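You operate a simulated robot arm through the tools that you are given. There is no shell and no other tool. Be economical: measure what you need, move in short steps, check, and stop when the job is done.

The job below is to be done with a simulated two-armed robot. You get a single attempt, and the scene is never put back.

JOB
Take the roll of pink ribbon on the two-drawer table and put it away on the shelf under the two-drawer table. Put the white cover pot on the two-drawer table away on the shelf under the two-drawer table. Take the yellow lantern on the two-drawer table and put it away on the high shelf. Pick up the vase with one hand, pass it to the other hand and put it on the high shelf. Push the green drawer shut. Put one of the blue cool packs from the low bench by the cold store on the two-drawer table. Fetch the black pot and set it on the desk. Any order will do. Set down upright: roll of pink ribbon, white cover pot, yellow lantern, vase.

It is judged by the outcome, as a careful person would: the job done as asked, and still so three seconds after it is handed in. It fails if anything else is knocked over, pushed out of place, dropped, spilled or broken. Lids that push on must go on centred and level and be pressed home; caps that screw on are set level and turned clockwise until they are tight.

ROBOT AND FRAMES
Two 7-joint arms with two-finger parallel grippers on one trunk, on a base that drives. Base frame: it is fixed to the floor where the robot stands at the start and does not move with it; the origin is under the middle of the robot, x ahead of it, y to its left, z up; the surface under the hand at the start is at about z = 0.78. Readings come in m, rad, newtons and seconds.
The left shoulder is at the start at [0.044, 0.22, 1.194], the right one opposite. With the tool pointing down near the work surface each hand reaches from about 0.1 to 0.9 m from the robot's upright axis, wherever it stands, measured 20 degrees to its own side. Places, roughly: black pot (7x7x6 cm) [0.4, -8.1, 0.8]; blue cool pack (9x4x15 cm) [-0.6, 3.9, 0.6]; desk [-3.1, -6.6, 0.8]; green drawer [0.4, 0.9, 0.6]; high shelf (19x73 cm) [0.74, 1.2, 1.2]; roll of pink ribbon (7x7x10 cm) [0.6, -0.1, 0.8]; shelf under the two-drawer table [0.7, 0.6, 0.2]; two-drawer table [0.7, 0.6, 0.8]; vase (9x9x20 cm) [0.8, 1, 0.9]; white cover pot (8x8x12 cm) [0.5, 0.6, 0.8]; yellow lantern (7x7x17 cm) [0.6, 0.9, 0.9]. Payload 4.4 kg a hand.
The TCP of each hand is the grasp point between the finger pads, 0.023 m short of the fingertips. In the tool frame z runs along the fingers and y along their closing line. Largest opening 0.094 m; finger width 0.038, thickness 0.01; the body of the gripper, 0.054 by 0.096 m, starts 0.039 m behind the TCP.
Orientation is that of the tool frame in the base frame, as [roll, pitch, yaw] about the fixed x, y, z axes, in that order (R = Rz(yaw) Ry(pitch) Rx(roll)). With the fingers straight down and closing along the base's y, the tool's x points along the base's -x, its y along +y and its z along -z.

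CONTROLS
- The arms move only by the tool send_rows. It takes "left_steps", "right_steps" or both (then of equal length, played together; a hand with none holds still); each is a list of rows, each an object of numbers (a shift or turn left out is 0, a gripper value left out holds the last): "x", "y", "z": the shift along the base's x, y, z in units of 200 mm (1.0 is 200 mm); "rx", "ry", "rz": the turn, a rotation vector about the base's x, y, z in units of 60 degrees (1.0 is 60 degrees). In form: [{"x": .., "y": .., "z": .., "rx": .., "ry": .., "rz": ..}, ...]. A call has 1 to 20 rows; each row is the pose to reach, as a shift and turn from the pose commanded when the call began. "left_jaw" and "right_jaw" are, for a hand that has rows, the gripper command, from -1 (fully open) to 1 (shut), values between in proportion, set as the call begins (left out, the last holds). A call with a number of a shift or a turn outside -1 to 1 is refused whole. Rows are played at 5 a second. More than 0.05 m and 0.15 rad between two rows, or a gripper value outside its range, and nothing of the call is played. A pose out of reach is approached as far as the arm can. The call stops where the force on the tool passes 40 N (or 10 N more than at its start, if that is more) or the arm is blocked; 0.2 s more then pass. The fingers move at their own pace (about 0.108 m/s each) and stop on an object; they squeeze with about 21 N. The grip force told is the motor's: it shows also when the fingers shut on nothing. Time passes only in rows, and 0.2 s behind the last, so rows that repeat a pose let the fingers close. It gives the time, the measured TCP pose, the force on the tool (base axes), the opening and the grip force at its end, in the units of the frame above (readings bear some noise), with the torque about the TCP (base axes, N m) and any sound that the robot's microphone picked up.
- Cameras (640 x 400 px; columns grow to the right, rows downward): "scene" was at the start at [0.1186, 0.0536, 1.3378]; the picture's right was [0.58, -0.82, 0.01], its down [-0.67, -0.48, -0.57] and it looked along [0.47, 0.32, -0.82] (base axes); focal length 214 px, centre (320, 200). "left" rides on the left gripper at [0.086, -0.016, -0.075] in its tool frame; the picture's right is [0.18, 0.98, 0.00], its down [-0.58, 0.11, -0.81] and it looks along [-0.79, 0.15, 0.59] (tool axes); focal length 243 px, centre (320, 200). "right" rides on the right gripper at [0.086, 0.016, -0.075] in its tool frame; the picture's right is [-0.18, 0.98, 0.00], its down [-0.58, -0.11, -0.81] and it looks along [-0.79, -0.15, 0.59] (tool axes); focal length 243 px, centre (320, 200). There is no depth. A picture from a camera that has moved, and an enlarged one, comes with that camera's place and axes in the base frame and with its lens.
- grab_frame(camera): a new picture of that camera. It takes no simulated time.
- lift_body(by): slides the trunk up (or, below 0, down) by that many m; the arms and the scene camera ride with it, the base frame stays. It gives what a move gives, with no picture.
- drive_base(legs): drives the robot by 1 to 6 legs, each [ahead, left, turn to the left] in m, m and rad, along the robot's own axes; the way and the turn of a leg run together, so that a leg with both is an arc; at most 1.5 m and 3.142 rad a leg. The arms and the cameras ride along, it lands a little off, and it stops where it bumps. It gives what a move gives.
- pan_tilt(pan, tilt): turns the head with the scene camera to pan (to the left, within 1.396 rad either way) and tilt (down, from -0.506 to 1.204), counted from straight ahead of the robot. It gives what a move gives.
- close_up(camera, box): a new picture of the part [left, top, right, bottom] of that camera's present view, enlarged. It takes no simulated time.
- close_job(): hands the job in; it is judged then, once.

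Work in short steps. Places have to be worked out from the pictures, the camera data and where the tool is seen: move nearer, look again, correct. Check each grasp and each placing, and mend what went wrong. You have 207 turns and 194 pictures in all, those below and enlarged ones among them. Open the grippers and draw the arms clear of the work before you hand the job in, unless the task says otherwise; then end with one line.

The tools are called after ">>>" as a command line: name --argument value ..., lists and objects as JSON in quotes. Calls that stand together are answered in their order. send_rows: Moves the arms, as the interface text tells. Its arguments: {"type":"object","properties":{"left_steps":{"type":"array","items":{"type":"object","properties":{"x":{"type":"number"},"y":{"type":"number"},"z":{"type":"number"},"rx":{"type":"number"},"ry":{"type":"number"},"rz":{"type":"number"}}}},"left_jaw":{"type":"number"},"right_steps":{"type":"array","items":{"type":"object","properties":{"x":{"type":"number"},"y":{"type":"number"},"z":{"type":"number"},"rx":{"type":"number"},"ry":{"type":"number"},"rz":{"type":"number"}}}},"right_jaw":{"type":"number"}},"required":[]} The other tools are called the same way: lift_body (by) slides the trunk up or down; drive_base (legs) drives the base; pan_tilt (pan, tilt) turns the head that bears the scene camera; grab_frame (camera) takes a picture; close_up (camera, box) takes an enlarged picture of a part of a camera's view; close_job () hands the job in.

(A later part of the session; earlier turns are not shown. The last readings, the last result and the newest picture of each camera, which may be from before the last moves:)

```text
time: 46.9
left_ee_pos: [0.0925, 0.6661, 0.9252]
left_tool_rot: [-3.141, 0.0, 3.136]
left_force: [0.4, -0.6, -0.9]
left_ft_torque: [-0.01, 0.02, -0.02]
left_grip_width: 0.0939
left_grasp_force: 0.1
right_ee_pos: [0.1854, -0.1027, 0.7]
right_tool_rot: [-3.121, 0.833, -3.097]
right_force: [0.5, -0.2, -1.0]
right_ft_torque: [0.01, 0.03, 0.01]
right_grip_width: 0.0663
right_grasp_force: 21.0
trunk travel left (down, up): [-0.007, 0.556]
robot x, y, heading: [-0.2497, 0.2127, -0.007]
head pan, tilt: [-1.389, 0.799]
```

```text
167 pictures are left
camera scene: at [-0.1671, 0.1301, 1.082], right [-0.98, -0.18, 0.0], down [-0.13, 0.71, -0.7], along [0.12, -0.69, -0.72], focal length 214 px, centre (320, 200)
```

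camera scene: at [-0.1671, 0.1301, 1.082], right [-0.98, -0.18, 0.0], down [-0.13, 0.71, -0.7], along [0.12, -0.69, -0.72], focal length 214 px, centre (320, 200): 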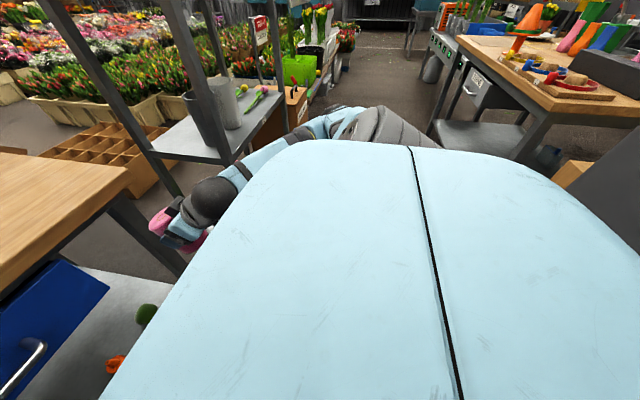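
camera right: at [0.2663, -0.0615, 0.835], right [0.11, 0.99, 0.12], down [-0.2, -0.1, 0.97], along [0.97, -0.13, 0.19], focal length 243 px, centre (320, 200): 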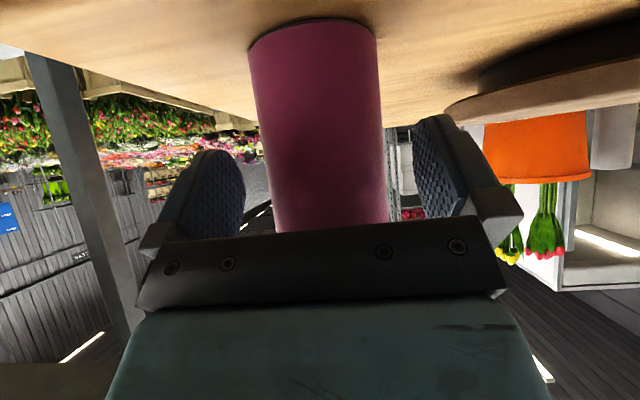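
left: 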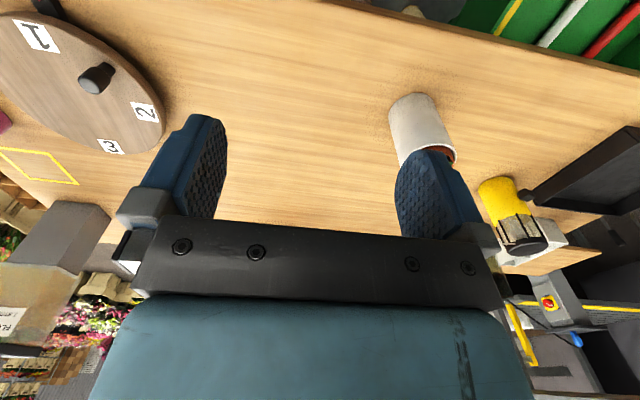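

A dark panel stands at x≈-0.6 behind me (ends near y≈0.65). I bring the left arm forward so its elbow won't swing into it.

>>> send_rows --left_steps '[{"z": 0.2}, {"z": 0.4}, {"z": 0.6}, {"x": 0.15, "y": -0.15, "z": 0.65}, {"x": 0.3, "y": -0.3, "z": 0.65}, {"x": 0.45, "y": -0.45, "z": 0.65}, {"x": 0.6, "y": -0.6, "z": 0.65}, {"x": 0.75, "y": -0.75, "z": 0.65}, {"x": 0.9, "y": -0.9, "z": 0.65}]'

>>> drive_base --legs '[[0, 0, 0.35], [0, 0, 0.35]]'

>>> pan_tilt --pan -0.7 --tilt 0.75

>>> grab_frame --camera "scene"

```text
time: 48.9
left_ee_pos: [0.2784, 0.4841, 1.056]
left_tool_rot: [3.141, 0.0, 3.137]
left_force: [0.7, 0.4, 1.0]
left_ft_torque: [-0.01, -0.02, -0.01]
left_grip_width: 0.094
left_grasp_force: 0.1
right_ee_pos: [0.1863, -0.1022, 0.699]
right_tool_rot: [-3.122, 0.831, -3.101]
right_force: [-0.2, -1.0, -0.7]
right_ft_torque: [-0.01, 0.02, 0.01]
right_grip_width: 0.0664
right_grasp_force: 20.9
trunk travel left (down, up): [-0.007, 0.556]
robot x, y, heading: [-0.2463, 0.2091, -0.003]
head pan, tilt: [-1.389, 0.799]
```

```text
time: 51.5
left_ee_pos: [-0.0224, 0.7594, 1.0567]
left_tool_rot: [-3.14, 0.001, -2.451]
left_force: [-0.9, -0.1, 0.3]
left_ft_torque: [-0.02, -0.01, -0.01]
left_grip_width: 0.0939
left_grasp_force: 0.0
right_ee_pos: [0.2846, 0.2492, 0.7003]
right_tool_rot: [-3.122, 0.834, -2.404]
right_force: [-14.4, 7.3, 5.9]
right_ft_torque: [0.29, 0.59, -0.08]
right_grip_width: 0.0664
right_grasp_force: 20.8
trunk travel left (down, up): [-0.007, 0.556]
robot x, y, heading: [-0.2521, 0.2113, 0.686]
head pan, tilt: [-1.389, 0.799]
```

```text
time: 52.5
left_ee_pos: [-0.0238, 0.758, 1.0568]
left_tool_rot: [3.14, 0.002, -2.452]
left_force: [0.4, -0.4, -0.2]
left_ft_torque: [0.02, 0.0, 0.03]
left_grip_width: 0.0941
left_grasp_force: 0.0
right_ee_pos: [0.2834, 0.2484, 0.6995]
right_tool_rot: [-3.123, 0.835, -2.403]
right_force: [-7.9, 0.2, 5.6]
right_ft_torque: [-0.08, 0.29, -0.13]
right_grip_width: 0.0665
right_grasp_force: 21.3
trunk travel left (down, up): [-0.007, 0.556]
robot x, y, heading: [-0.2506, 0.2128, 0.685]
head pan, tilt: [-0.7, 0.75]
```

```text
166 pictures are left
camera scene: at [-0.1147, 0.2521, 1.0861], right [-0.01, -1.0, 0.0], down [-0.68, 0.01, -0.73], along [0.73, -0.01, -0.68], focal length 214 px, centre (320, 200)
```

scene: 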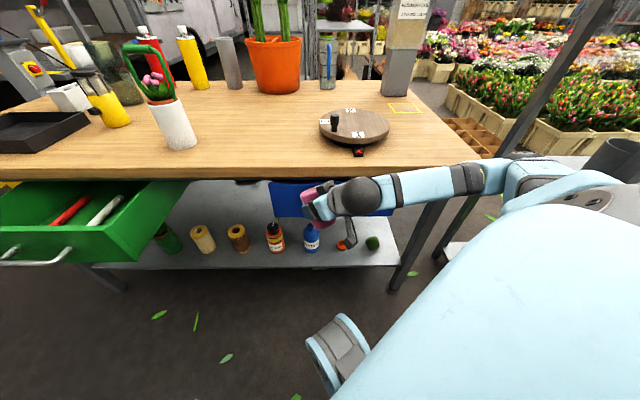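

Slight touch on the blue drawer's handle; I back away, then move left and down toward the gap.

>>> send_rows --right_steps '[{"x": -0.15}, {"x": -0.25, "z": -0.1}, {"x": -0.25, "y": 0.15, "z": -0.25}, {"x": -0.25, "y": 0.3, "z": -0.4}, {"x": -0.25, "y": 0.45, "z": -0.55}, {"x": -0.25, "y": 0.6, "z": -0.7}, {"x": -0.25, "y": 0.75, "z": -0.85}, {"x": -0.25, "y": 0.9, "z": -1.0}]'

>>> grab_frame --camera "scene"

```text
time: 54.3
left_ee_pos: [-0.0198, 0.7585, 1.0562]
left_tool_rot: [-3.141, -0.001, -2.452]
left_force: [1.2, -0.9, 0.8]
left_ft_torque: [-0.01, 0.01, 0.0]
left_grip_width: 0.094
left_grasp_force: 0.0
right_ee_pos: [0.2319, 0.4345, 0.5022]
right_tool_rot: [-3.12, 0.831, -2.406]
right_force: [0.2, 0.2, -0.6]
right_ft_torque: [0.01, 0.0, -0.03]
right_grip_width: 0.0664
right_grasp_force: 20.5
right hand out of reach, approached as far as the arm can: row 1, 2, 3, 4, 5, 6, 7, 8
trunk travel left (down, up): [-0.007, 0.556]
robot x, y, heading: [-0.2502, 0.2082, 0.69]
head pan, tilt: [-0.7, 0.75]
```

```text
165 pictures are left
camera scene: at [-0.1132, 0.2516, 1.086], right [-0.01, -1.0, 0.0], down [-0.68, 0.01, -0.73], along [0.73, -0.01, -0.68], focal length 214 px, centre (320, 200)
```

scene: 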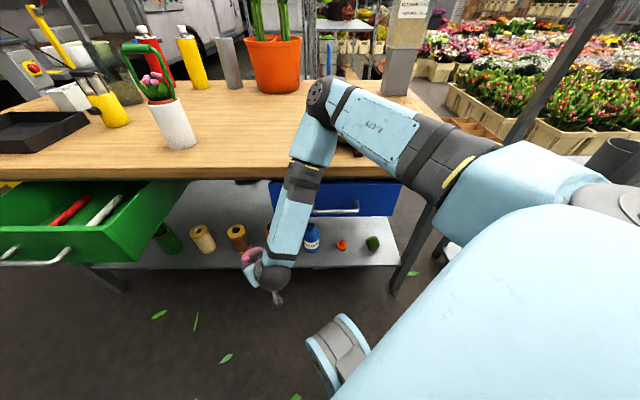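

Now the arm reached low with the elbow up — good. I turn back to face the table and slide left so the forearm can pass straight through the gap between the drawers.

>>> drive_base --legs '[[0, 0, -0.345], [0, 0, -0.345]]'

>>> drive_base --legs '[[0, 0.44, 0]]'

>>> pan_tilt --pan 0.0 --tilt 0.75

>>> grab_frame --camera "scene"

>>> grab_frame --camera "right"

```text
time: 56.9
left_ee_pos: [0.2792, 0.4814, 1.0556]
left_tool_rot: [3.141, 0.001, 3.127]
left_force: [0.4, 0.2, 1.2]
left_ft_torque: [0.01, 0.02, -0.01]
left_grip_width: 0.0943
left_grasp_force: 0.0
right_ee_pos: [0.2624, 0.0718, 0.5026]
right_tool_rot: [-3.119, 0.826, -3.107]
right_force: [-1.1, -0.5, -2.1]
right_ft_torque: [0.0, 0.03, 0.01]
right_grip_width: 0.0666
right_grasp_force: 21.0
trunk travel left (down, up): [-0.007, 0.556]
robot x, y, heading: [-0.2496, 0.211, -0.015]
head pan, tilt: [-0.7, 0.75]
```

```text
time: 61.3
left_ee_pos: [0.2859, 0.918, 1.0573]
left_tool_rot: [3.141, 0.0, 3.125]
left_force: [-0.1, 0.0, -0.3]
left_ft_torque: [0.0, -0.01, 0.01]
left_grip_width: 0.0942
left_grasp_force: 0.0
right_ee_pos: [0.2683, 0.5067, 0.5021]
right_tool_rot: [-3.116, 0.827, -3.108]
right_force: [0.2, 0.0, -1.3]
right_ft_torque: [0.03, 0.0, -0.03]
right_grip_width: 0.0663
right_grasp_force: 20.4
trunk travel left (down, up): [-0.007, 0.556]
robot x, y, heading: [-0.241, 0.6456, -0.012]
head pan, tilt: [-0.7, 0.75]
```

```text
time: 62.4
left_ee_pos: [0.2856, 0.9173, 1.0565]
left_tool_rot: [-3.141, 0.0, 3.127]
left_force: [-0.5, -0.5, 0.0]
left_ft_torque: [0.0, -0.01, 0.01]
left_grip_width: 0.0942
left_grasp_force: 0.1
right_ee_pos: [0.2685, 0.5074, 0.5025]
right_tool_rot: [-3.117, 0.828, -3.108]
right_force: [-0.1, -0.4, -1.0]
right_ft_torque: [0.0, -0.02, 0.01]
right_grip_width: 0.0664
right_grasp_force: 20.8
trunk travel left (down, up): [-0.007, 0.556]
robot x, y, heading: [-0.2394, 0.6463, -0.014]
head pan, tilt: [0.0, 0.75]
```

```text
164 pictures are left
camera scene: at [-0.0921, 0.6438, 1.086], right [-0.02, -1.0, 0.0], down [-0.68, 0.01, -0.73], along [0.73, -0.01, -0.68], focal length 214 px, centre (320, 200)
```

scene: 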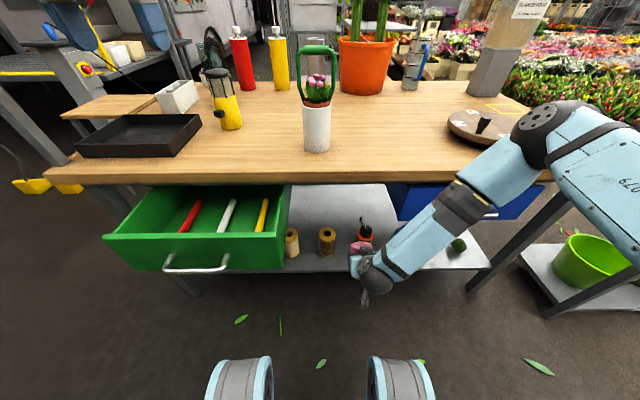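

```text
163 pictures are left
camera right: at [0.1563, 0.5202, 0.4902], right [0.11, 0.99, 0.12], down [-0.2, -0.1, 0.98], along [0.97, -0.13, 0.19], focal length 243 px, centre (320, 200)
```

right: 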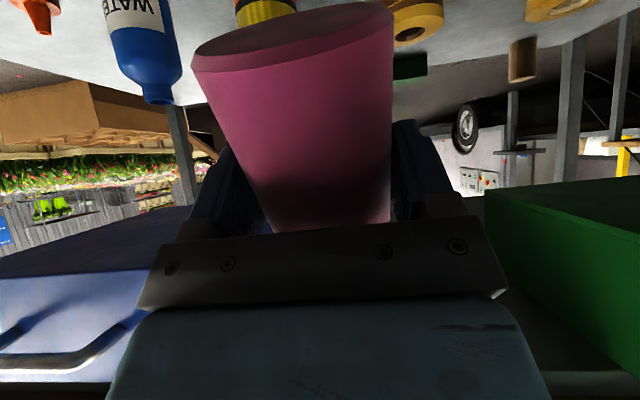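

The ribbon has swung about 30° in the grip (base toward the robot) from touching the handle; I'll correct it by pitching the tool up before setting down. First I move in through the gap.

>>> send_rows --right_steps '[{"y": 0.04, "z": -0.1}, {"x": 0.1, "y": 0.08, "z": -0.2}, {"x": 0.2, "y": 0.12, "z": -0.3}, {"x": 0.35, "y": 0.12, "z": -0.38}, {"x": 0.55, "y": 0.12, "z": -0.38}, {"x": 0.75, "y": 0.12, "z": -0.38}, {"x": 0.95, "y": 0.12, "z": -0.38}]'

>>> grab_frame --camera "scene"

>>> grab_frame --camera "right"

```text
time: 64.0
left_ee_pos: [0.2861, 0.9172, 1.0572]
left_tool_rot: [-3.141, -0.001, 3.126]
left_force: [-0.2, -0.2, 0.4]
left_ft_torque: [0.01, 0.01, -0.01]
left_grip_width: 0.094
left_grasp_force: 0.1
right_ee_pos: [0.4617, 0.531, 0.4283]
right_tool_rot: [-3.118, 0.828, -3.108]
right_force: [-0.3, 0.2, -0.8]
right_ft_torque: [0.03, -0.02, 0.01]
right_grip_width: 0.0664
right_grasp_force: 20.6
trunk travel left (down, up): [-0.007, 0.556]
robot x, y, heading: [-0.2414, 0.6452, -0.015]
head pan, tilt: [0.0, 0.75]
```

```text
162 pictures are left
camera scene: at [-0.0919, 0.6439, 1.086], right [-0.01, -1.0, 0.0], down [-0.68, 0.01, -0.73], along [0.73, -0.01, -0.68], focal length 214 px, centre (320, 200)
```

scene: 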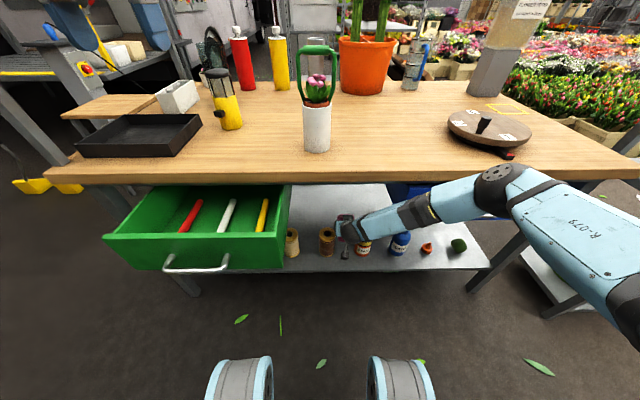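

```text
161 pictures are left
camera right: at [0.349, 0.5441, 0.4164], right [0.11, 0.99, 0.12], down [-0.2, -0.1, 0.98], along [0.97, -0.13, 0.19], focal length 243 px, centre (320, 200)
```

right: 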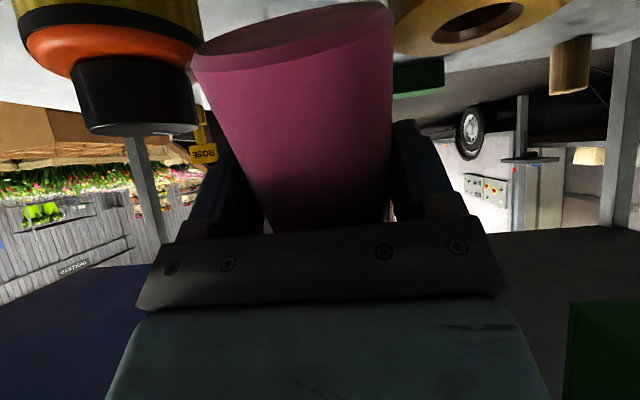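

The jars are about 17 cm tall, so I keep the steep 45° tool and go well behind them. Extending the arm straight first.

>>> send_rows --right_steps '[{"x": 0.2}, {"x": 0.4}, {"x": 0.55}, {"x": 0.7}]'

>>> grab_frame --camera "scene"

>>> grab_frame --camera "right"

```text
time: 65.0
left_ee_pos: [0.2852, 0.917, 1.0567]
left_tool_rot: [-3.141, 0.001, 3.126]
left_force: [-0.2, -0.2, 0.6]
left_ft_torque: [0.03, 0.02, -0.01]
left_grip_width: 0.0938
left_grasp_force: 0.1
right_ee_pos: [0.6016, 0.5328, 0.4289]
right_tool_rot: [-3.118, 0.83, -3.11]
right_force: [0.1, -0.8, -0.3]
right_ft_torque: [0.0, 0.0, 0.03]
right_grip_width: 0.0666
right_grasp_force: 20.9
trunk travel left (down, up): [-0.007, 0.556]
robot x, y, heading: [-0.2405, 0.6456, -0.016]
head pan, tilt: [0.0, 0.75]
```

```text
160 pictures are left
camera scene: at [-0.0919, 0.6441, 1.086], right [-0.01, -1.0, 0.0], down [-0.68, 0.01, -0.73], along [0.73, -0.01, -0.68], focal length 214 px, centre (320, 200)
```

scene: 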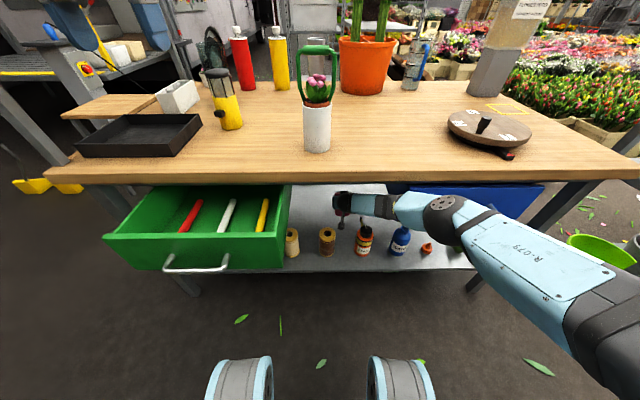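

```text
159 pictures are left
camera right: at [0.4885, 0.5456, 0.4154], right [0.11, 0.99, 0.12], down [-0.2, -0.1, 0.98], along [0.97, -0.13, 0.19], focal length 243 px, centre (320, 200)
```

right: 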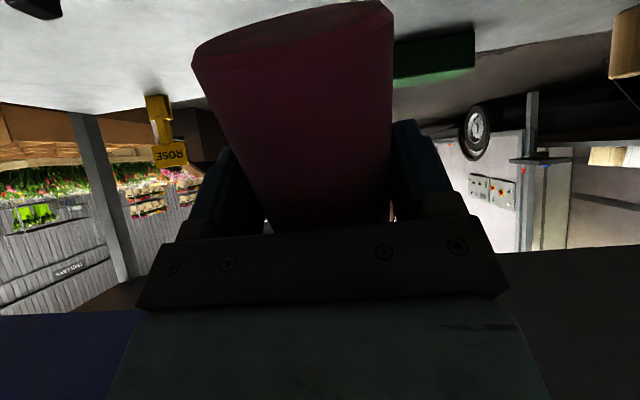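

Space behind is free. I extend a bit further with the arm alone and begin lowering.

>>> send_rows --right_steps '[{"x": 0.15}, {"x": 0.3}, {"x": 0.4, "z": -0.1}]'

>>> grab_frame --camera "scene"

```text
time: 65.8
left_ee_pos: [0.2873, 0.9172, 1.0573]
left_tool_rot: [-3.141, 0.0, 3.127]
left_force: [0.2, 0.5, -0.1]
left_ft_torque: [-0.03, 0.01, -0.02]
left_grip_width: 0.0941
left_grasp_force: 0.0
right_ee_pos: [0.6319, 0.5229, 0.4382]
right_tool_rot: [-3.117, 0.83, -3.11]
right_force: [-0.4, 0.7, -2.1]
right_ft_torque: [0.01, -0.01, -0.06]
right_grip_width: 0.0664
right_grasp_force: 21.2
right hand out of reach, approached as far as the arm can: row 1, 2, 3
trunk travel left (down, up): [-0.007, 0.556]
robot x, y, heading: [-0.2413, 0.6473, -0.016]
head pan, tilt: [0.0, 0.75]
```

```text
158 pictures are left
camera scene: at [-0.0921, 0.6439, 1.086], right [-0.01, -1.0, 0.0], down [-0.68, 0.01, -0.73], along [0.73, -0.01, -0.68], focal length 214 px, centre (320, 200)
```

scene: 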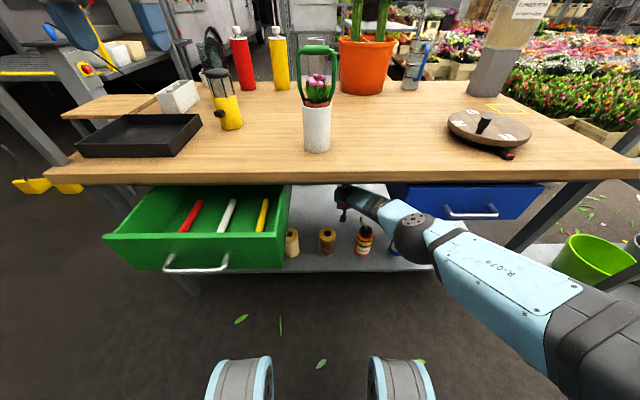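

The arm is straight at its limit. I alternate small forward drives and lowering.

>>> drive_base --legs '[[0.06, 0, 0]]'

>>> send_rows --right_steps '[{"x": -0.08, "y": 0.03, "z": -0.1}, {"x": -0.15, "y": 0.05, "z": -0.2}, {"x": -0.22, "y": 0.05, "z": -0.32}]'

>>> grab_frame --camera "scene"

```text
time: 66.7
left_ee_pos: [0.3465, 0.9169, 1.0562]
left_tool_rot: [-3.141, 0.0, 3.128]
left_force: [0.6, 0.4, -0.7]
left_ft_torque: [0.01, 0.02, 0.01]
left_grip_width: 0.094
left_grasp_force: 0.1
right_ee_pos: [0.6909, 0.5231, 0.4375]
right_tool_rot: [-3.117, 0.827, -3.109]
right_force: [0.9, -0.5, -2.0]
right_ft_torque: [-0.05, 0.02, 0.0]
right_grip_width: 0.0666
right_grasp_force: 20.8
trunk travel left (down, up): [-0.007, 0.556]
robot x, y, heading: [-0.1843, 0.647, -0.011]
head pan, tilt: [0.0, 0.75]
```

```text
time: 67.5
left_ee_pos: [0.3446, 0.9172, 1.0557]
left_tool_rot: [-3.141, -0.001, 3.128]
left_force: [0.1, -0.1, 0.4]
left_ft_torque: [0.01, 0.01, 0.0]
left_grip_width: 0.0939
left_grasp_force: 0.0
right_ee_pos: [0.6469, 0.5332, 0.3744]
right_tool_rot: [-3.116, 0.83, -3.108]
right_force: [0.8, 0.8, -0.7]
right_ft_torque: [0.01, 0.01, 0.04]
right_grip_width: 0.0666
right_grasp_force: 21.0
trunk travel left (down, up): [-0.007, 0.556]
robot x, y, heading: [-0.1794, 0.6462, -0.011]
head pan, tilt: [0.0, 0.75]
```

```text
157 pictures are left
camera scene: at [-0.0327, 0.6431, 1.086], right [-0.01, -1.0, 0.0], down [-0.68, 0.01, -0.73], along [0.73, -0.01, -0.68], focal length 214 px, centre (320, 200)
```

scene: 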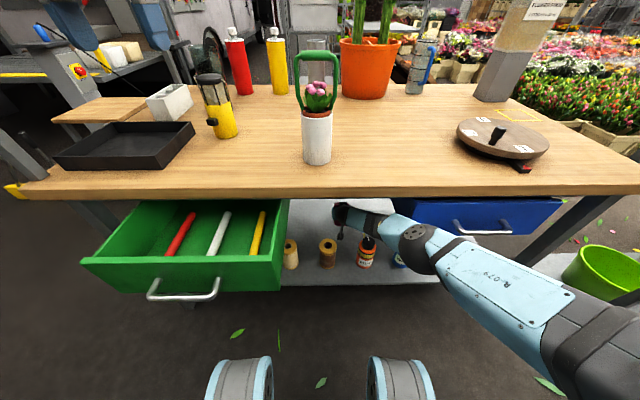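

Works well. Another small forward drive and further lowering.

>>> drive_base --legs '[[0.05, 0, 0]]'

>>> send_rows --right_steps '[{"x": -0.03, "z": -0.1}, {"x": -0.06, "z": -0.2}, {"x": -0.09, "z": -0.3}]'

>>> grab_frame --camera "scene"

>>> grab_frame --camera "right"

```text
time: 68.5
left_ee_pos: [0.3989, 0.9144, 1.0566]
left_tool_rot: [-3.141, 0.001, 3.127]
left_force: [-0.2, -0.3, -0.1]
left_ft_torque: [0.0, -0.05, -0.02]
left_grip_width: 0.0941
left_grasp_force: 0.0
right_ee_pos: [0.6987, 0.5332, 0.3734]
right_tool_rot: [-3.118, 0.826, -3.108]
right_force: [-0.6, 0.2, -1.6]
right_ft_torque: [0.0, -0.03, 0.03]
right_grip_width: 0.0663
right_grasp_force: 21.0
trunk travel left (down, up): [-0.007, 0.556]
robot x, y, heading: [-0.1316, 0.6422, -0.017]
head pan, tilt: [0.0, 0.75]
```

```text
time: 69.2
left_ee_pos: [0.3988, 0.9138, 1.0566]
left_tool_rot: [-3.141, -0.001, 3.125]
left_force: [0.3, -0.4, -0.5]
left_ft_torque: [0.06, 0.0, 0.01]
left_grip_width: 0.094
left_grasp_force: 0.1
right_ee_pos: [0.665, 0.5313, 0.3229]
right_tool_rot: [-3.119, 0.828, -3.111]
right_force: [0.0, 0.5, -0.1]
right_ft_torque: [0.03, 0.03, 0.03]
right_grip_width: 0.0664
right_grasp_force: 21.3
right hand out of reach, approached as far as the arm can: row 1, 2, 3
trunk travel left (down, up): [-0.007, 0.556]
robot x, y, heading: [-0.133, 0.6425, -0.016]
head pan, tilt: [0.0, 0.75]
```

```text
156 pictures are left
camera scene: at [0.0194, 0.6417, 1.0859], right [-0.02, -1.0, 0.0], down [-0.68, 0.01, -0.73], along [0.73, -0.01, -0.68], focal length 214 px, centre (320, 200)
```

scene: 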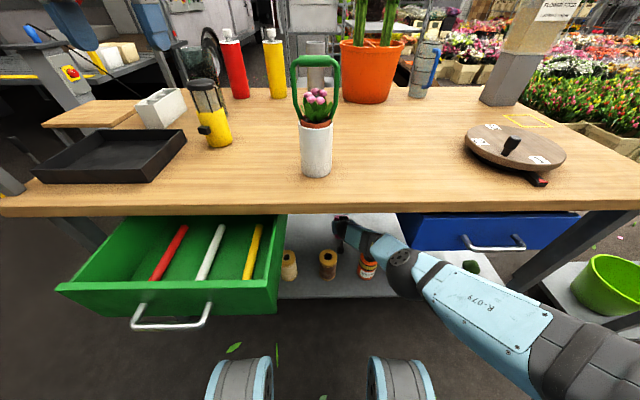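

```text
155 pictures are left
camera right: at [0.5532, 0.5432, 0.3098], right [0.11, 0.99, 0.12], down [-0.2, -0.1, 0.98], along [0.97, -0.13, 0.19], focal length 243 px, centre (320, 200)
```

right: 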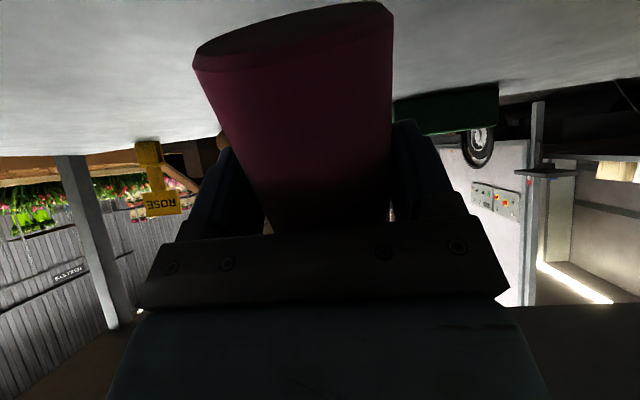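

Nearly there; one more short drive then lower onto the shelf.

>>> drive_base --legs '[[0.05, 0, 0]]'

>>> send_rows --right_steps '[{"x": -0.03, "z": -0.06}, {"x": -0.06, "z": -0.12}, {"x": -0.08, "z": -0.18}, {"x": -0.1, "z": -0.24}]'

>>> grab_frame --camera "right"

```text
time: 70.2
left_ee_pos: [0.4476, 0.9141, 1.0554]
left_tool_rot: [-3.141, -0.001, 3.125]
left_force: [-1.2, -0.8, -0.6]
left_ft_torque: [0.0, 0.02, 0.01]
left_grip_width: 0.0938
left_grasp_force: 0.0
right_ee_pos: [0.7149, 0.5292, 0.3229]
right_tool_rot: [-3.118, 0.826, -3.111]
right_force: [0.1, 0.2, -1.0]
right_ft_torque: [-0.01, -0.03, -0.01]
right_grip_width: 0.0666
right_grasp_force: 20.8
trunk travel left (down, up): [-0.007, 0.556]
robot x, y, heading: [-0.0812, 0.6448, -0.017]
head pan, tilt: [0.0, 0.75]
```

```text
time: 71.2
left_ee_pos: [0.4435, 0.9154, 1.0594]
left_tool_rot: [3.14, 0.006, 3.125]
left_force: [-0.6, -0.4, -0.3]
left_ft_torque: [-0.04, 0.01, 0.01]
left_grip_width: 0.094
left_grasp_force: 0.0
right_ee_pos: [0.687, 0.5221, 0.2913]
right_tool_rot: [-3.117, 0.834, -3.108]
right_force: [-1.4, 0.7, 35.9]
right_ft_torque: [0.33, -0.69, 0.06]
right_grip_width: 0.0665
right_grasp_force: 21.0
right hand out of reach, approached as far as the arm can: row 1, 2, 3, 4
trunk travel left (down, up): [-0.007, 0.556]
robot x, y, heading: [-0.0828, 0.6445, -0.017]
head pan, tilt: [0.0, 0.75]
```

```text
154 pictures are left
camera right: at [0.5753, 0.5355, 0.2778], right [0.11, 0.99, 0.12], down [-0.21, -0.09, 0.97], along [0.97, -0.13, 0.19], focal length 243 px, centre (320, 200)
```

right: 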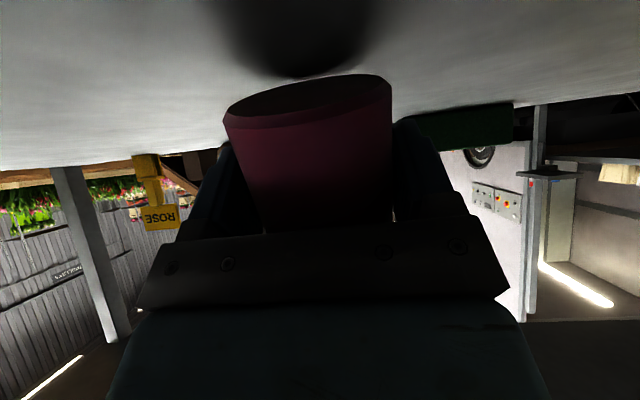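

It's in contact with the shelf. Dragging the hand gently backward should roll the ribbon upright in the grip.

>>> send_rows --right_steps '[{"x": -0.05, "z": 0.02}, {"x": -0.1, "z": 0.03}, {"x": -0.15, "z": 0.04}]'

>>> grab_frame --camera "right"

```text
time: 72.0
left_ee_pos: [0.4373, 0.9159, 1.0578]
left_tool_rot: [3.14, 0.003, 3.127]
left_force: [-0.1, 1.0, 0.3]
left_ft_torque: [0.01, 0.0, 0.0]
left_grip_width: 0.0939
left_grasp_force: 0.1
right_ee_pos: [0.6309, 0.5609, 0.2712]
right_tool_rot: [-3.129, 0.818, -3.104]
right_force: [61.1, -11.7, 127.0]
right_ft_torque: [0.59, 15.59, 1.2]
right_grip_width: 0.0665
right_grasp_force: 21.3
right hand out of reach, approached as far as the arm can: row 1, 2
trunk travel left (down, up): [-0.007, 0.556]
robot x, y, heading: [-0.0906, 0.6447, -0.015]
head pan, tilt: [0.0, 0.75]
stopped in row 3 (right hand): the force on the tool passed its limit at 741 N (the readings are from after the stop); the commanded pose is now the measured one
```

```text
153 pictures are left
camera right: at [0.5176, 0.5716, 0.2598], right [0.1, 0.99, 0.13], down [-0.19, -0.11, 0.98], along [0.98, -0.12, 0.17], focal length 243 px, centre (320, 200)
```

right: 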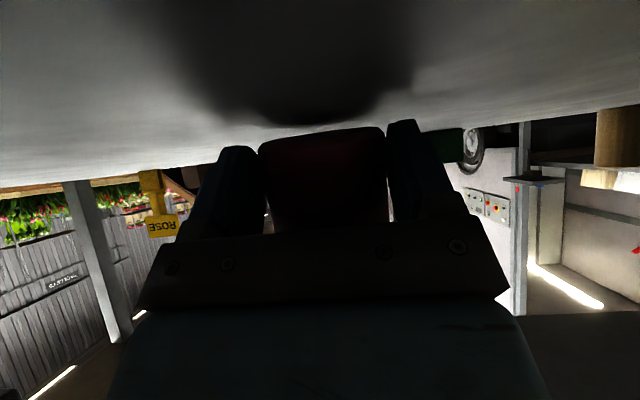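

A hard contact occurred. I look at the scene before doing anything else.

>>> grab_frame --camera "scene"

>>> close_up --camera "scene" --box '[240, 180, 480, 330]'

```text
152 pictures are left
camera scene: at [0.0582, 0.6428, 1.0845], right [-0.02, -1.0, 0.0], down [-0.68, 0.01, -0.73], along [0.73, -0.01, -0.68], focal length 214 px, centre (320, 200)
```

scene: 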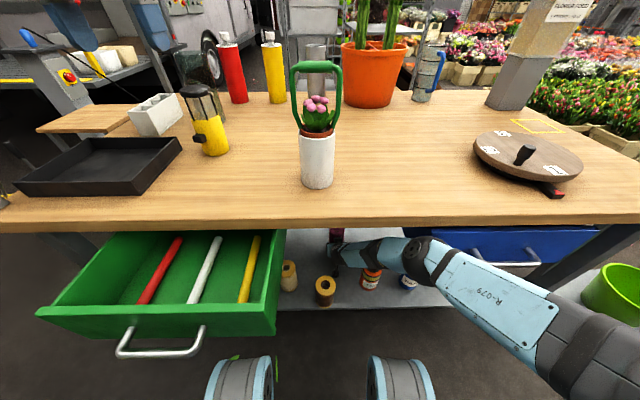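

```text
2.67 times, centred on (360, 255) of scene
camera zoom: at [0.0582, 0.6428, 1.0845], right [-0.02, -1.0, 0.0], down [-0.68, 0.01, -0.73], along [0.73, -0.01, -0.68], focal length 572 px, centre (213, 53)
```

zoom: 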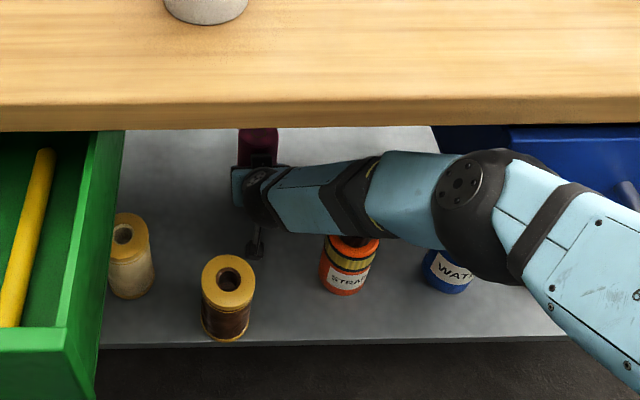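

The wrist camera dragged the twine spool forward a few cm (I'll put it back later). Now I ease the hand forward and up.

>>> send_rows --right_steps '[{"x": 0.08, "y": -0.05, "z": 0.04}, {"x": 0.16, "y": -0.12, "z": 0.1}, {"x": 0.2, "y": -0.17, "z": 0.15}]'

>>> grab_frame --camera "right"

>>> close_up --camera "scene" --box '[240, 180, 480, 330]'

```text
time: 72.4
left_ee_pos: [0.439, 0.9187, 1.0592]
left_tool_rot: [3.141, 0.002, 3.127]
left_force: [-0.2, 0.2, -0.4]
left_ft_torque: [0.03, 0.0, 0.02]
left_grip_width: 0.0939
left_grasp_force: 0.0
right_ee_pos: [0.6282, 0.5636, 0.2697]
right_tool_rot: [-3.13, 0.801, -3.099]
right_force: [20.4, 0.5, 39.6]
right_ft_torque: [1.51, -0.67, -0.71]
right_grip_width: 0.0668
right_grasp_force: 21.3
trunk travel left (down, up): [-0.007, 0.556]
robot x, y, heading: [-0.0887, 0.6505, -0.016]
head pan, tilt: [0.0, 0.75]
stopped in row 1 (right hand): the force on the tool passed its limit at 199 N (the readings are from after the stop); the commanded pose is now the measured one
```

```text
150 pictures are left
camera right: at [0.5159, 0.5726, 0.2604], right [0.09, 0.99, 0.12], down [-0.17, -0.11, 0.98], along [0.98, -0.11, 0.16], focal length 243 px, centre (320, 200)
```

right: 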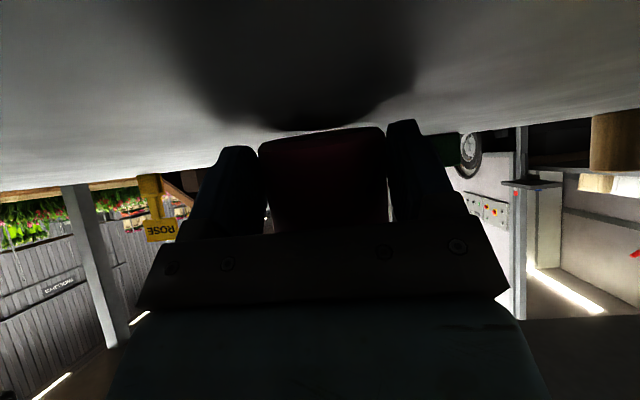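

```text
2.67 times, centred on (360, 255) of scene
camera zoom: at [0.0604, 0.6445, 1.0876], right [-0.01, -1.0, 0.0], down [-0.68, 0.01, -0.73], along [0.73, -0.01, -0.68], focal length 572 px, centre (213, 53)
```

zoom: 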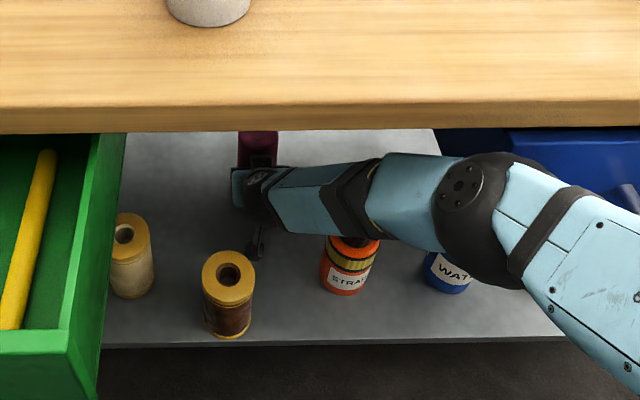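

Still pressed down hard; I try a pure upward move to unload.

>>> send_rows --right_steps '[{"z": 0.03}, {"z": 0.06}, {"z": 0.1}, {"z": 0.15}]'

>>> grab_frame --camera "right"

```text
time: 72.7
left_ee_pos: [0.4389, 0.9189, 1.0588]
left_tool_rot: [3.141, 0.002, 3.126]
left_force: [-0.4, 0.4, -0.2]
left_ft_torque: [0.03, -0.02, 0.0]
left_grip_width: 0.0937
left_grasp_force: 0.1
right_ee_pos: [0.6273, 0.5606, 0.2698]
right_tool_rot: [-3.124, 0.804, -3.101]
right_force: [8.4, 3.1, 16.3]
right_ft_torque: [0.77, -0.22, -0.38]
right_grip_width: 0.0666
right_grasp_force: 21.0
trunk travel left (down, up): [-0.007, 0.556]
robot x, y, heading: [-0.0888, 0.6493, -0.016]
head pan, tilt: [0.0, 0.75]
stopped in row 1 (right hand): the force on the tool passed its limit at 75 N (the readings are from after the stop); the commanded pose is now the measured one
```

```text
148 pictures are left
camera right: at [0.5151, 0.5732, 0.2602], right [0.1, 0.99, 0.12], down [-0.17, -0.1, 0.98], along [0.98, -0.12, 0.16], focal length 243 px, centre (320, 200)
```

right: 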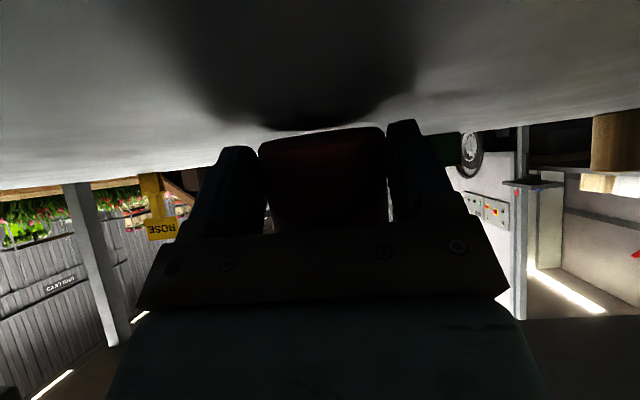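

Forces are bleeding off (now ~18 N). Continue upward.

>>> send_rows --right_steps '[{"z": 0.02}, {"z": 0.05}, {"z": 0.1}, {"z": 0.15}]'

>>> grab_frame --camera "right"

```text
time: 73.0
left_ee_pos: [0.4389, 0.9202, 1.0584]
left_tool_rot: [-3.138, 0.0, 3.126]
left_force: [-0.1, 0.0, -1.0]
left_ft_torque: [-0.03, -0.02, 0.0]
left_grip_width: 0.0942
left_grasp_force: 0.1
right_ee_pos: [0.626, 0.564, 0.2707]
right_tool_rot: [-3.119, 0.806, -3.096]
right_force: [5.2, -2.3, 9.7]
right_ft_torque: [0.39, -0.19, -0.27]
right_grip_width: 0.0668
right_grasp_force: 21.8
trunk travel left (down, up): [-0.007, 0.556]
robot x, y, heading: [-0.0938, 0.6457, -0.017]
head pan, tilt: [0.0, 0.75]
stopped in row 1 (right hand): the force on the tool passed its limit at 63 N (the readings are from after the stop); the commanded pose is now the measured one
```

```text
147 pictures are left
camera right: at [0.5136, 0.5743, 0.2599], right [0.1, 0.99, 0.12], down [-0.18, -0.1, 0.98], along [0.98, -0.12, 0.17], focal length 243 px, centre (320, 200)
```

right: 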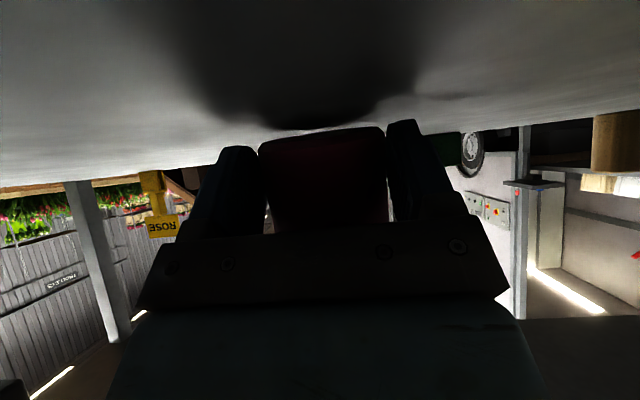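

The ribbon seems to have rolled the wrong way and the hand is jammed low. I raise the trunk slightly to unload everything.

>>> lift_body --by 0.03

>>> grab_frame --camera "right"

>>> close_up --camera "scene" --box '[240, 180, 480, 330]'

```text
time: 73.3
left_ee_pos: [0.4384, 0.9198, 1.0602]
left_tool_rot: [-3.142, -0.002, 3.127]
left_force: [0.9, 0.4, 0.3]
left_ft_torque: [0.0, 0.0, 0.04]
left_grip_width: 0.0941
left_grasp_force: 0.1
right_ee_pos: [0.6258, 0.5634, 0.2693]
right_tool_rot: [-3.12, 0.808, -3.105]
right_force: [4.3, 3.9, 8.2]
right_ft_torque: [0.45, -0.14, -0.19]
right_grip_width: 0.0665
right_grasp_force: 21.0
trunk travel left (down, up): [-0.01, 0.553]
robot x, y, heading: [-0.0912, 0.6497, -0.013]
head pan, tilt: [0.0, 0.75]
stopped: the force on the tool passed its limit at 55 N (the readings are from after the stop); the commanded pose is now the measured one
```

```text
146 pictures are left
camera right: at [0.513, 0.5748, 0.2599], right [0.1, 0.99, 0.12], down [-0.18, -0.1, 0.98], along [0.98, -0.12, 0.17], focal length 243 px, centre (320, 200)
```

right: 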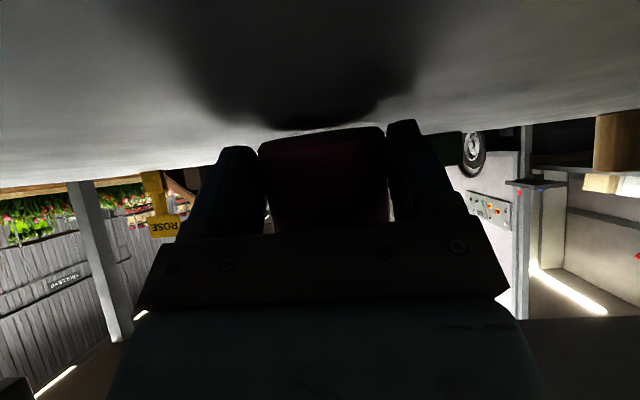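

```text
2.67 times, centred on (360, 255) of scene
camera zoom: at [0.0609, 0.6461, 1.0894], right [-0.01, -1.0, 0.0], down [-0.68, 0.01, -0.73], along [0.73, -0.01, -0.68], focal length 572 px, centre (213, 53)
```

zoom: 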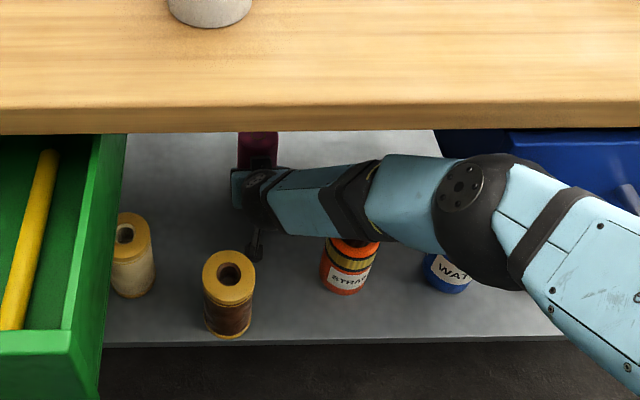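

I release the ribbon to decouple it from the jam (it is on the shelf already).

>>> send_rows --right_steps '[{}, {}, {}]' --right_jaw -1

>>> grab_frame --camera "right"

```text
time: 74.1
left_ee_pos: [0.4378, 0.9209, 1.0611]
left_tool_rot: [3.141, 0.001, 3.126]
left_force: [-0.5, -0.7, 0.6]
left_ft_torque: [0.01, 0.0, 0.02]
left_grip_width: 0.094
left_grasp_force: 0.1
right_ee_pos: [0.6263, 0.5622, 0.2708]
right_tool_rot: [-3.119, 0.808, -3.098]
right_force: [-0.3, 0.1, 0.0]
right_ft_torque: [0.01, -0.07, -0.03]
right_grip_width: 0.0938
right_grasp_force: 0.0
trunk travel left (down, up): [-0.01, 0.553]
robot x, y, heading: [-0.0881, 0.6521, -0.013]
head pan, tilt: [0.0, 0.75]
```

```text
144 pictures are left
camera right: at [0.5128, 0.5744, 0.2604], right [0.1, 0.99, 0.12], down [-0.18, -0.1, 0.98], along [0.98, -0.12, 0.17], focal length 243 px, centre (320, 200)
```

right: 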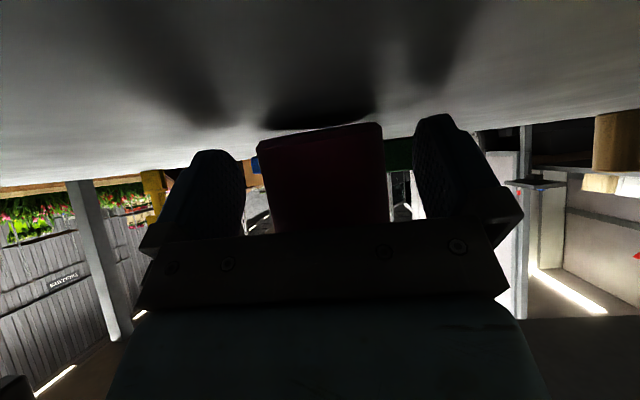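

Force is now zero: the fingertips had been pressing on the shelf (it is at z≈0.245), and the ribbon seems to stand upright. I withdraw along the tool axis, up and back.

>>> send_rows --right_steps '[{"x": -0.05, "y": -0.02, "z": 0.06}, {"x": -0.11, "y": -0.04, "z": 0.13}, {"x": -0.17, "y": -0.05, "z": 0.2}, {"x": -0.24, "y": -0.05, "z": 0.29}]'

>>> grab_frame --camera "right"

>>> grab_frame --camera "scene"

```text
time: 74.4
left_ee_pos: [0.4375, 0.92, 1.0601]
left_tool_rot: [-3.14, 0.0, 3.126]
left_force: [-0.4, -0.4, 0.0]
left_ft_torque: [0.01, 0.0, -0.03]
left_grip_width: 0.0939
left_grasp_force: 0.1
right_ee_pos: [0.6218, 0.5656, 0.2714]
right_tool_rot: [-3.104, 0.815, -3.088]
right_force: [7.2, -5.1, 14.1]
right_ft_torque: [-0.01, 1.73, 0.51]
right_grip_width: 0.094
right_grasp_force: 0.0
trunk travel left (down, up): [-0.01, 0.553]
robot x, y, heading: [-0.0907, 0.6528, -0.015]
head pan, tilt: [0.0, 0.75]
stopped in row 1 (right hand): the force on the tool passed its limit at 129 N (the readings are from after the stop); the commanded pose is now the measured one
```

```text
143 pictures are left
camera right: at [0.5089, 0.5768, 0.26], right [0.1, 0.99, 0.11], down [-0.19, -0.09, 0.98], along [0.98, -0.12, 0.17], focal length 243 px, centre (320, 200)
```

right: 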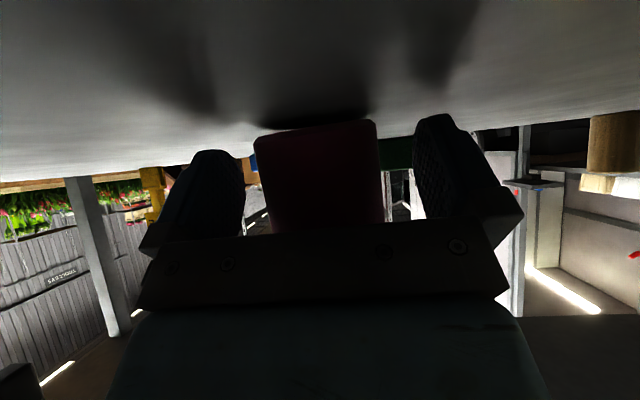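

```text
142 pictures are left
camera scene: at [0.0584, 0.6475, 1.0895], right [-0.02, -1.0, 0.0], down [-0.68, 0.01, -0.73], along [0.73, -0.01, -0.68], focal length 214 px, centre (320, 200)
```

scene: 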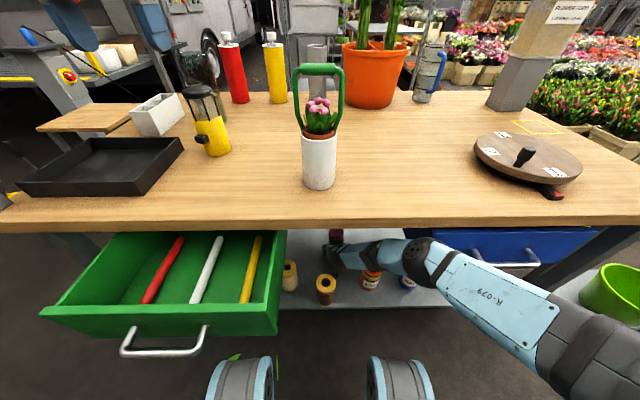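

Still a spike with nothing held, so the arm's own inverse solution near full stretch is suspect. I try lifting with the trunk, which moves the arm rigidly.

>>> lift_body --by 0.012

>>> close_up --camera "scene" --box '[280, 210, 480, 310]'

```text
time: 74.7
left_ee_pos: [0.4386, 0.9196, 1.0608]
left_tool_rot: [-3.141, -0.001, 3.126]
left_force: [0.6, -0.2, -0.6]
left_ft_torque: [-0.01, 0.0, -0.01]
left_grip_width: 0.094
left_grasp_force: 0.0
right_ee_pos: [0.6216, 0.5657, 0.2713]
right_tool_rot: [-3.105, 0.814, -3.09]
right_force: [4.3, -2.5, 19.7]
right_ft_torque: [0.14, 2.54, 0.1]
right_grip_width: 0.094
right_grasp_force: 0.1
trunk travel left (down, up): [-0.012, 0.552]
robot x, y, heading: [-0.0893, 0.6527, -0.017]
head pan, tilt: [0.0, 0.75]
stopped: the force on the tool passed its limit at 56 N (the readings are from after the stop); the commanded pose is now the measured one
```

```text
3.20 times, centred on (380, 260) of scene
camera zoom: at [0.0595, 0.6471, 1.0911], right [-0.02, -1.0, 0.0], down [-0.68, 0.01, -0.73], along [0.73, -0.01, -0.68], focal length 686 px, centre (128, 8)
```

zoom: 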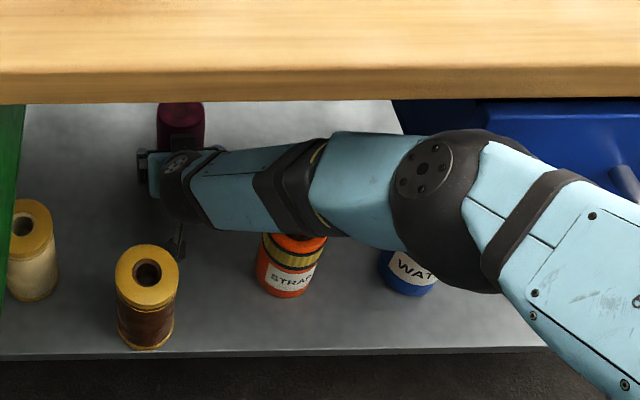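

The elbow is lodged against the blue drawer's lower corner. I back the base off 4.5 cm, which also slides the open fingers back from the ribbon.

>>> drive_base --legs '[[-0.045, 0, 0]]'

>>> grab_frame --camera "right"

>>> close_up --camera "scene" --box '[260, 200, 480, 310]'

```text
time: 75.6
left_ee_pos: [0.3943, 0.9235, 1.0603]
left_tool_rot: [-3.141, -0.004, 3.128]
left_force: [-0.6, 1.0, 0.4]
left_ft_torque: [-0.01, 0.0, -0.01]
left_grip_width: 0.0941
left_grasp_force: 0.0
right_ee_pos: [0.5787, 0.5665, 0.2717]
right_tool_rot: [-3.102, 0.813, -3.088]
right_force: [-1.6, -1.1, 2.8]
right_ft_torque: [0.04, 0.49, 0.06]
right_grip_width: 0.0941
right_grasp_force: 0.1
trunk travel left (down, up): [-0.012, 0.552]
robot x, y, heading: [-0.1333, 0.6496, -0.016]
head pan, tilt: [0.0, 0.75]
```

```text
140 pictures are left
camera right: at [0.465, 0.5779, 0.26], right [0.1, 0.99, 0.11], down [-0.18, -0.09, 0.98], along [0.98, -0.12, 0.17], focal length 243 px, centre (320, 200)
```

right: 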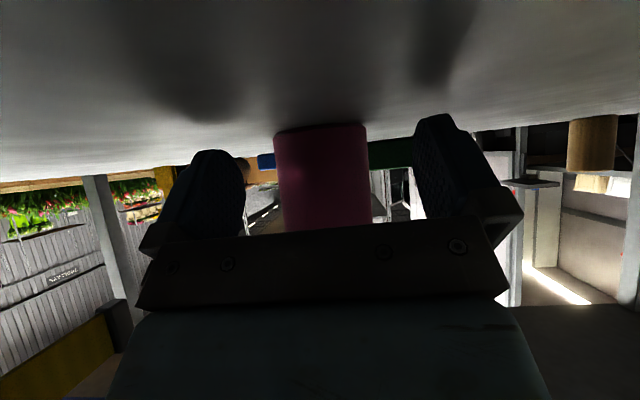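

```text
2.91 times, centred on (370, 255) of scene
camera zoom: at [0.0158, 0.6486, 1.0909], right [-0.01, -1.0, 0.0], down [-0.68, 0.01, -0.73], along [0.73, -0.01, -0.68], focal length 624 px, centre (174, 40)
```

zoom: 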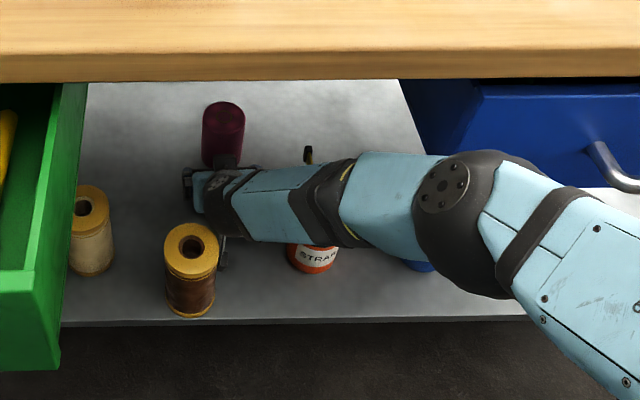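

The ribbon stands upright on the shelf. Now I lift the trunk 0.1 m to bring the hand up clear of the jars.

>>> lift_body --by 0.1

>>> close_up --camera "scene" --box '[260, 200, 480, 310]'

```text
time: 77.0
left_ee_pos: [0.3959, 0.9219, 1.1587]
left_tool_rot: [-3.141, -0.003, 3.126]
left_force: [-0.9, -0.3, -0.1]
left_ft_torque: [0.04, -0.01, 0.02]
left_grip_width: 0.0943
left_grasp_force: 0.1
right_ee_pos: [0.5739, 0.5684, 0.3645]
right_tool_rot: [-3.104, 0.806, -3.088]
right_force: [0.7, -0.3, -0.9]
right_ft_torque: [0.02, -0.01, 0.0]
right_grip_width: 0.0942
right_grasp_force: 0.1
trunk travel left (down, up): [-0.112, 0.452]
robot x, y, heading: [-0.1345, 0.6495, -0.012]
head pan, tilt: [0.0, 0.75]
```

```text
2.91 times, centred on (370, 255) of scene
camera zoom: at [0.0171, 0.6477, 1.1895], right [-0.01, -1.0, 0.0], down [-0.68, 0.01, -0.73], along [0.73, -0.01, -0.68], focal length 624 px, centre (174, 40)
```

zoom: 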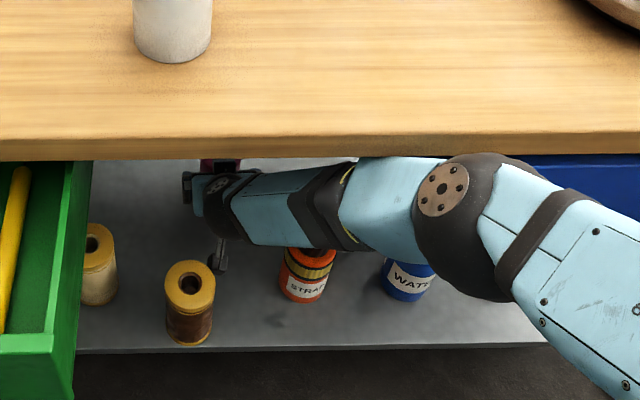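

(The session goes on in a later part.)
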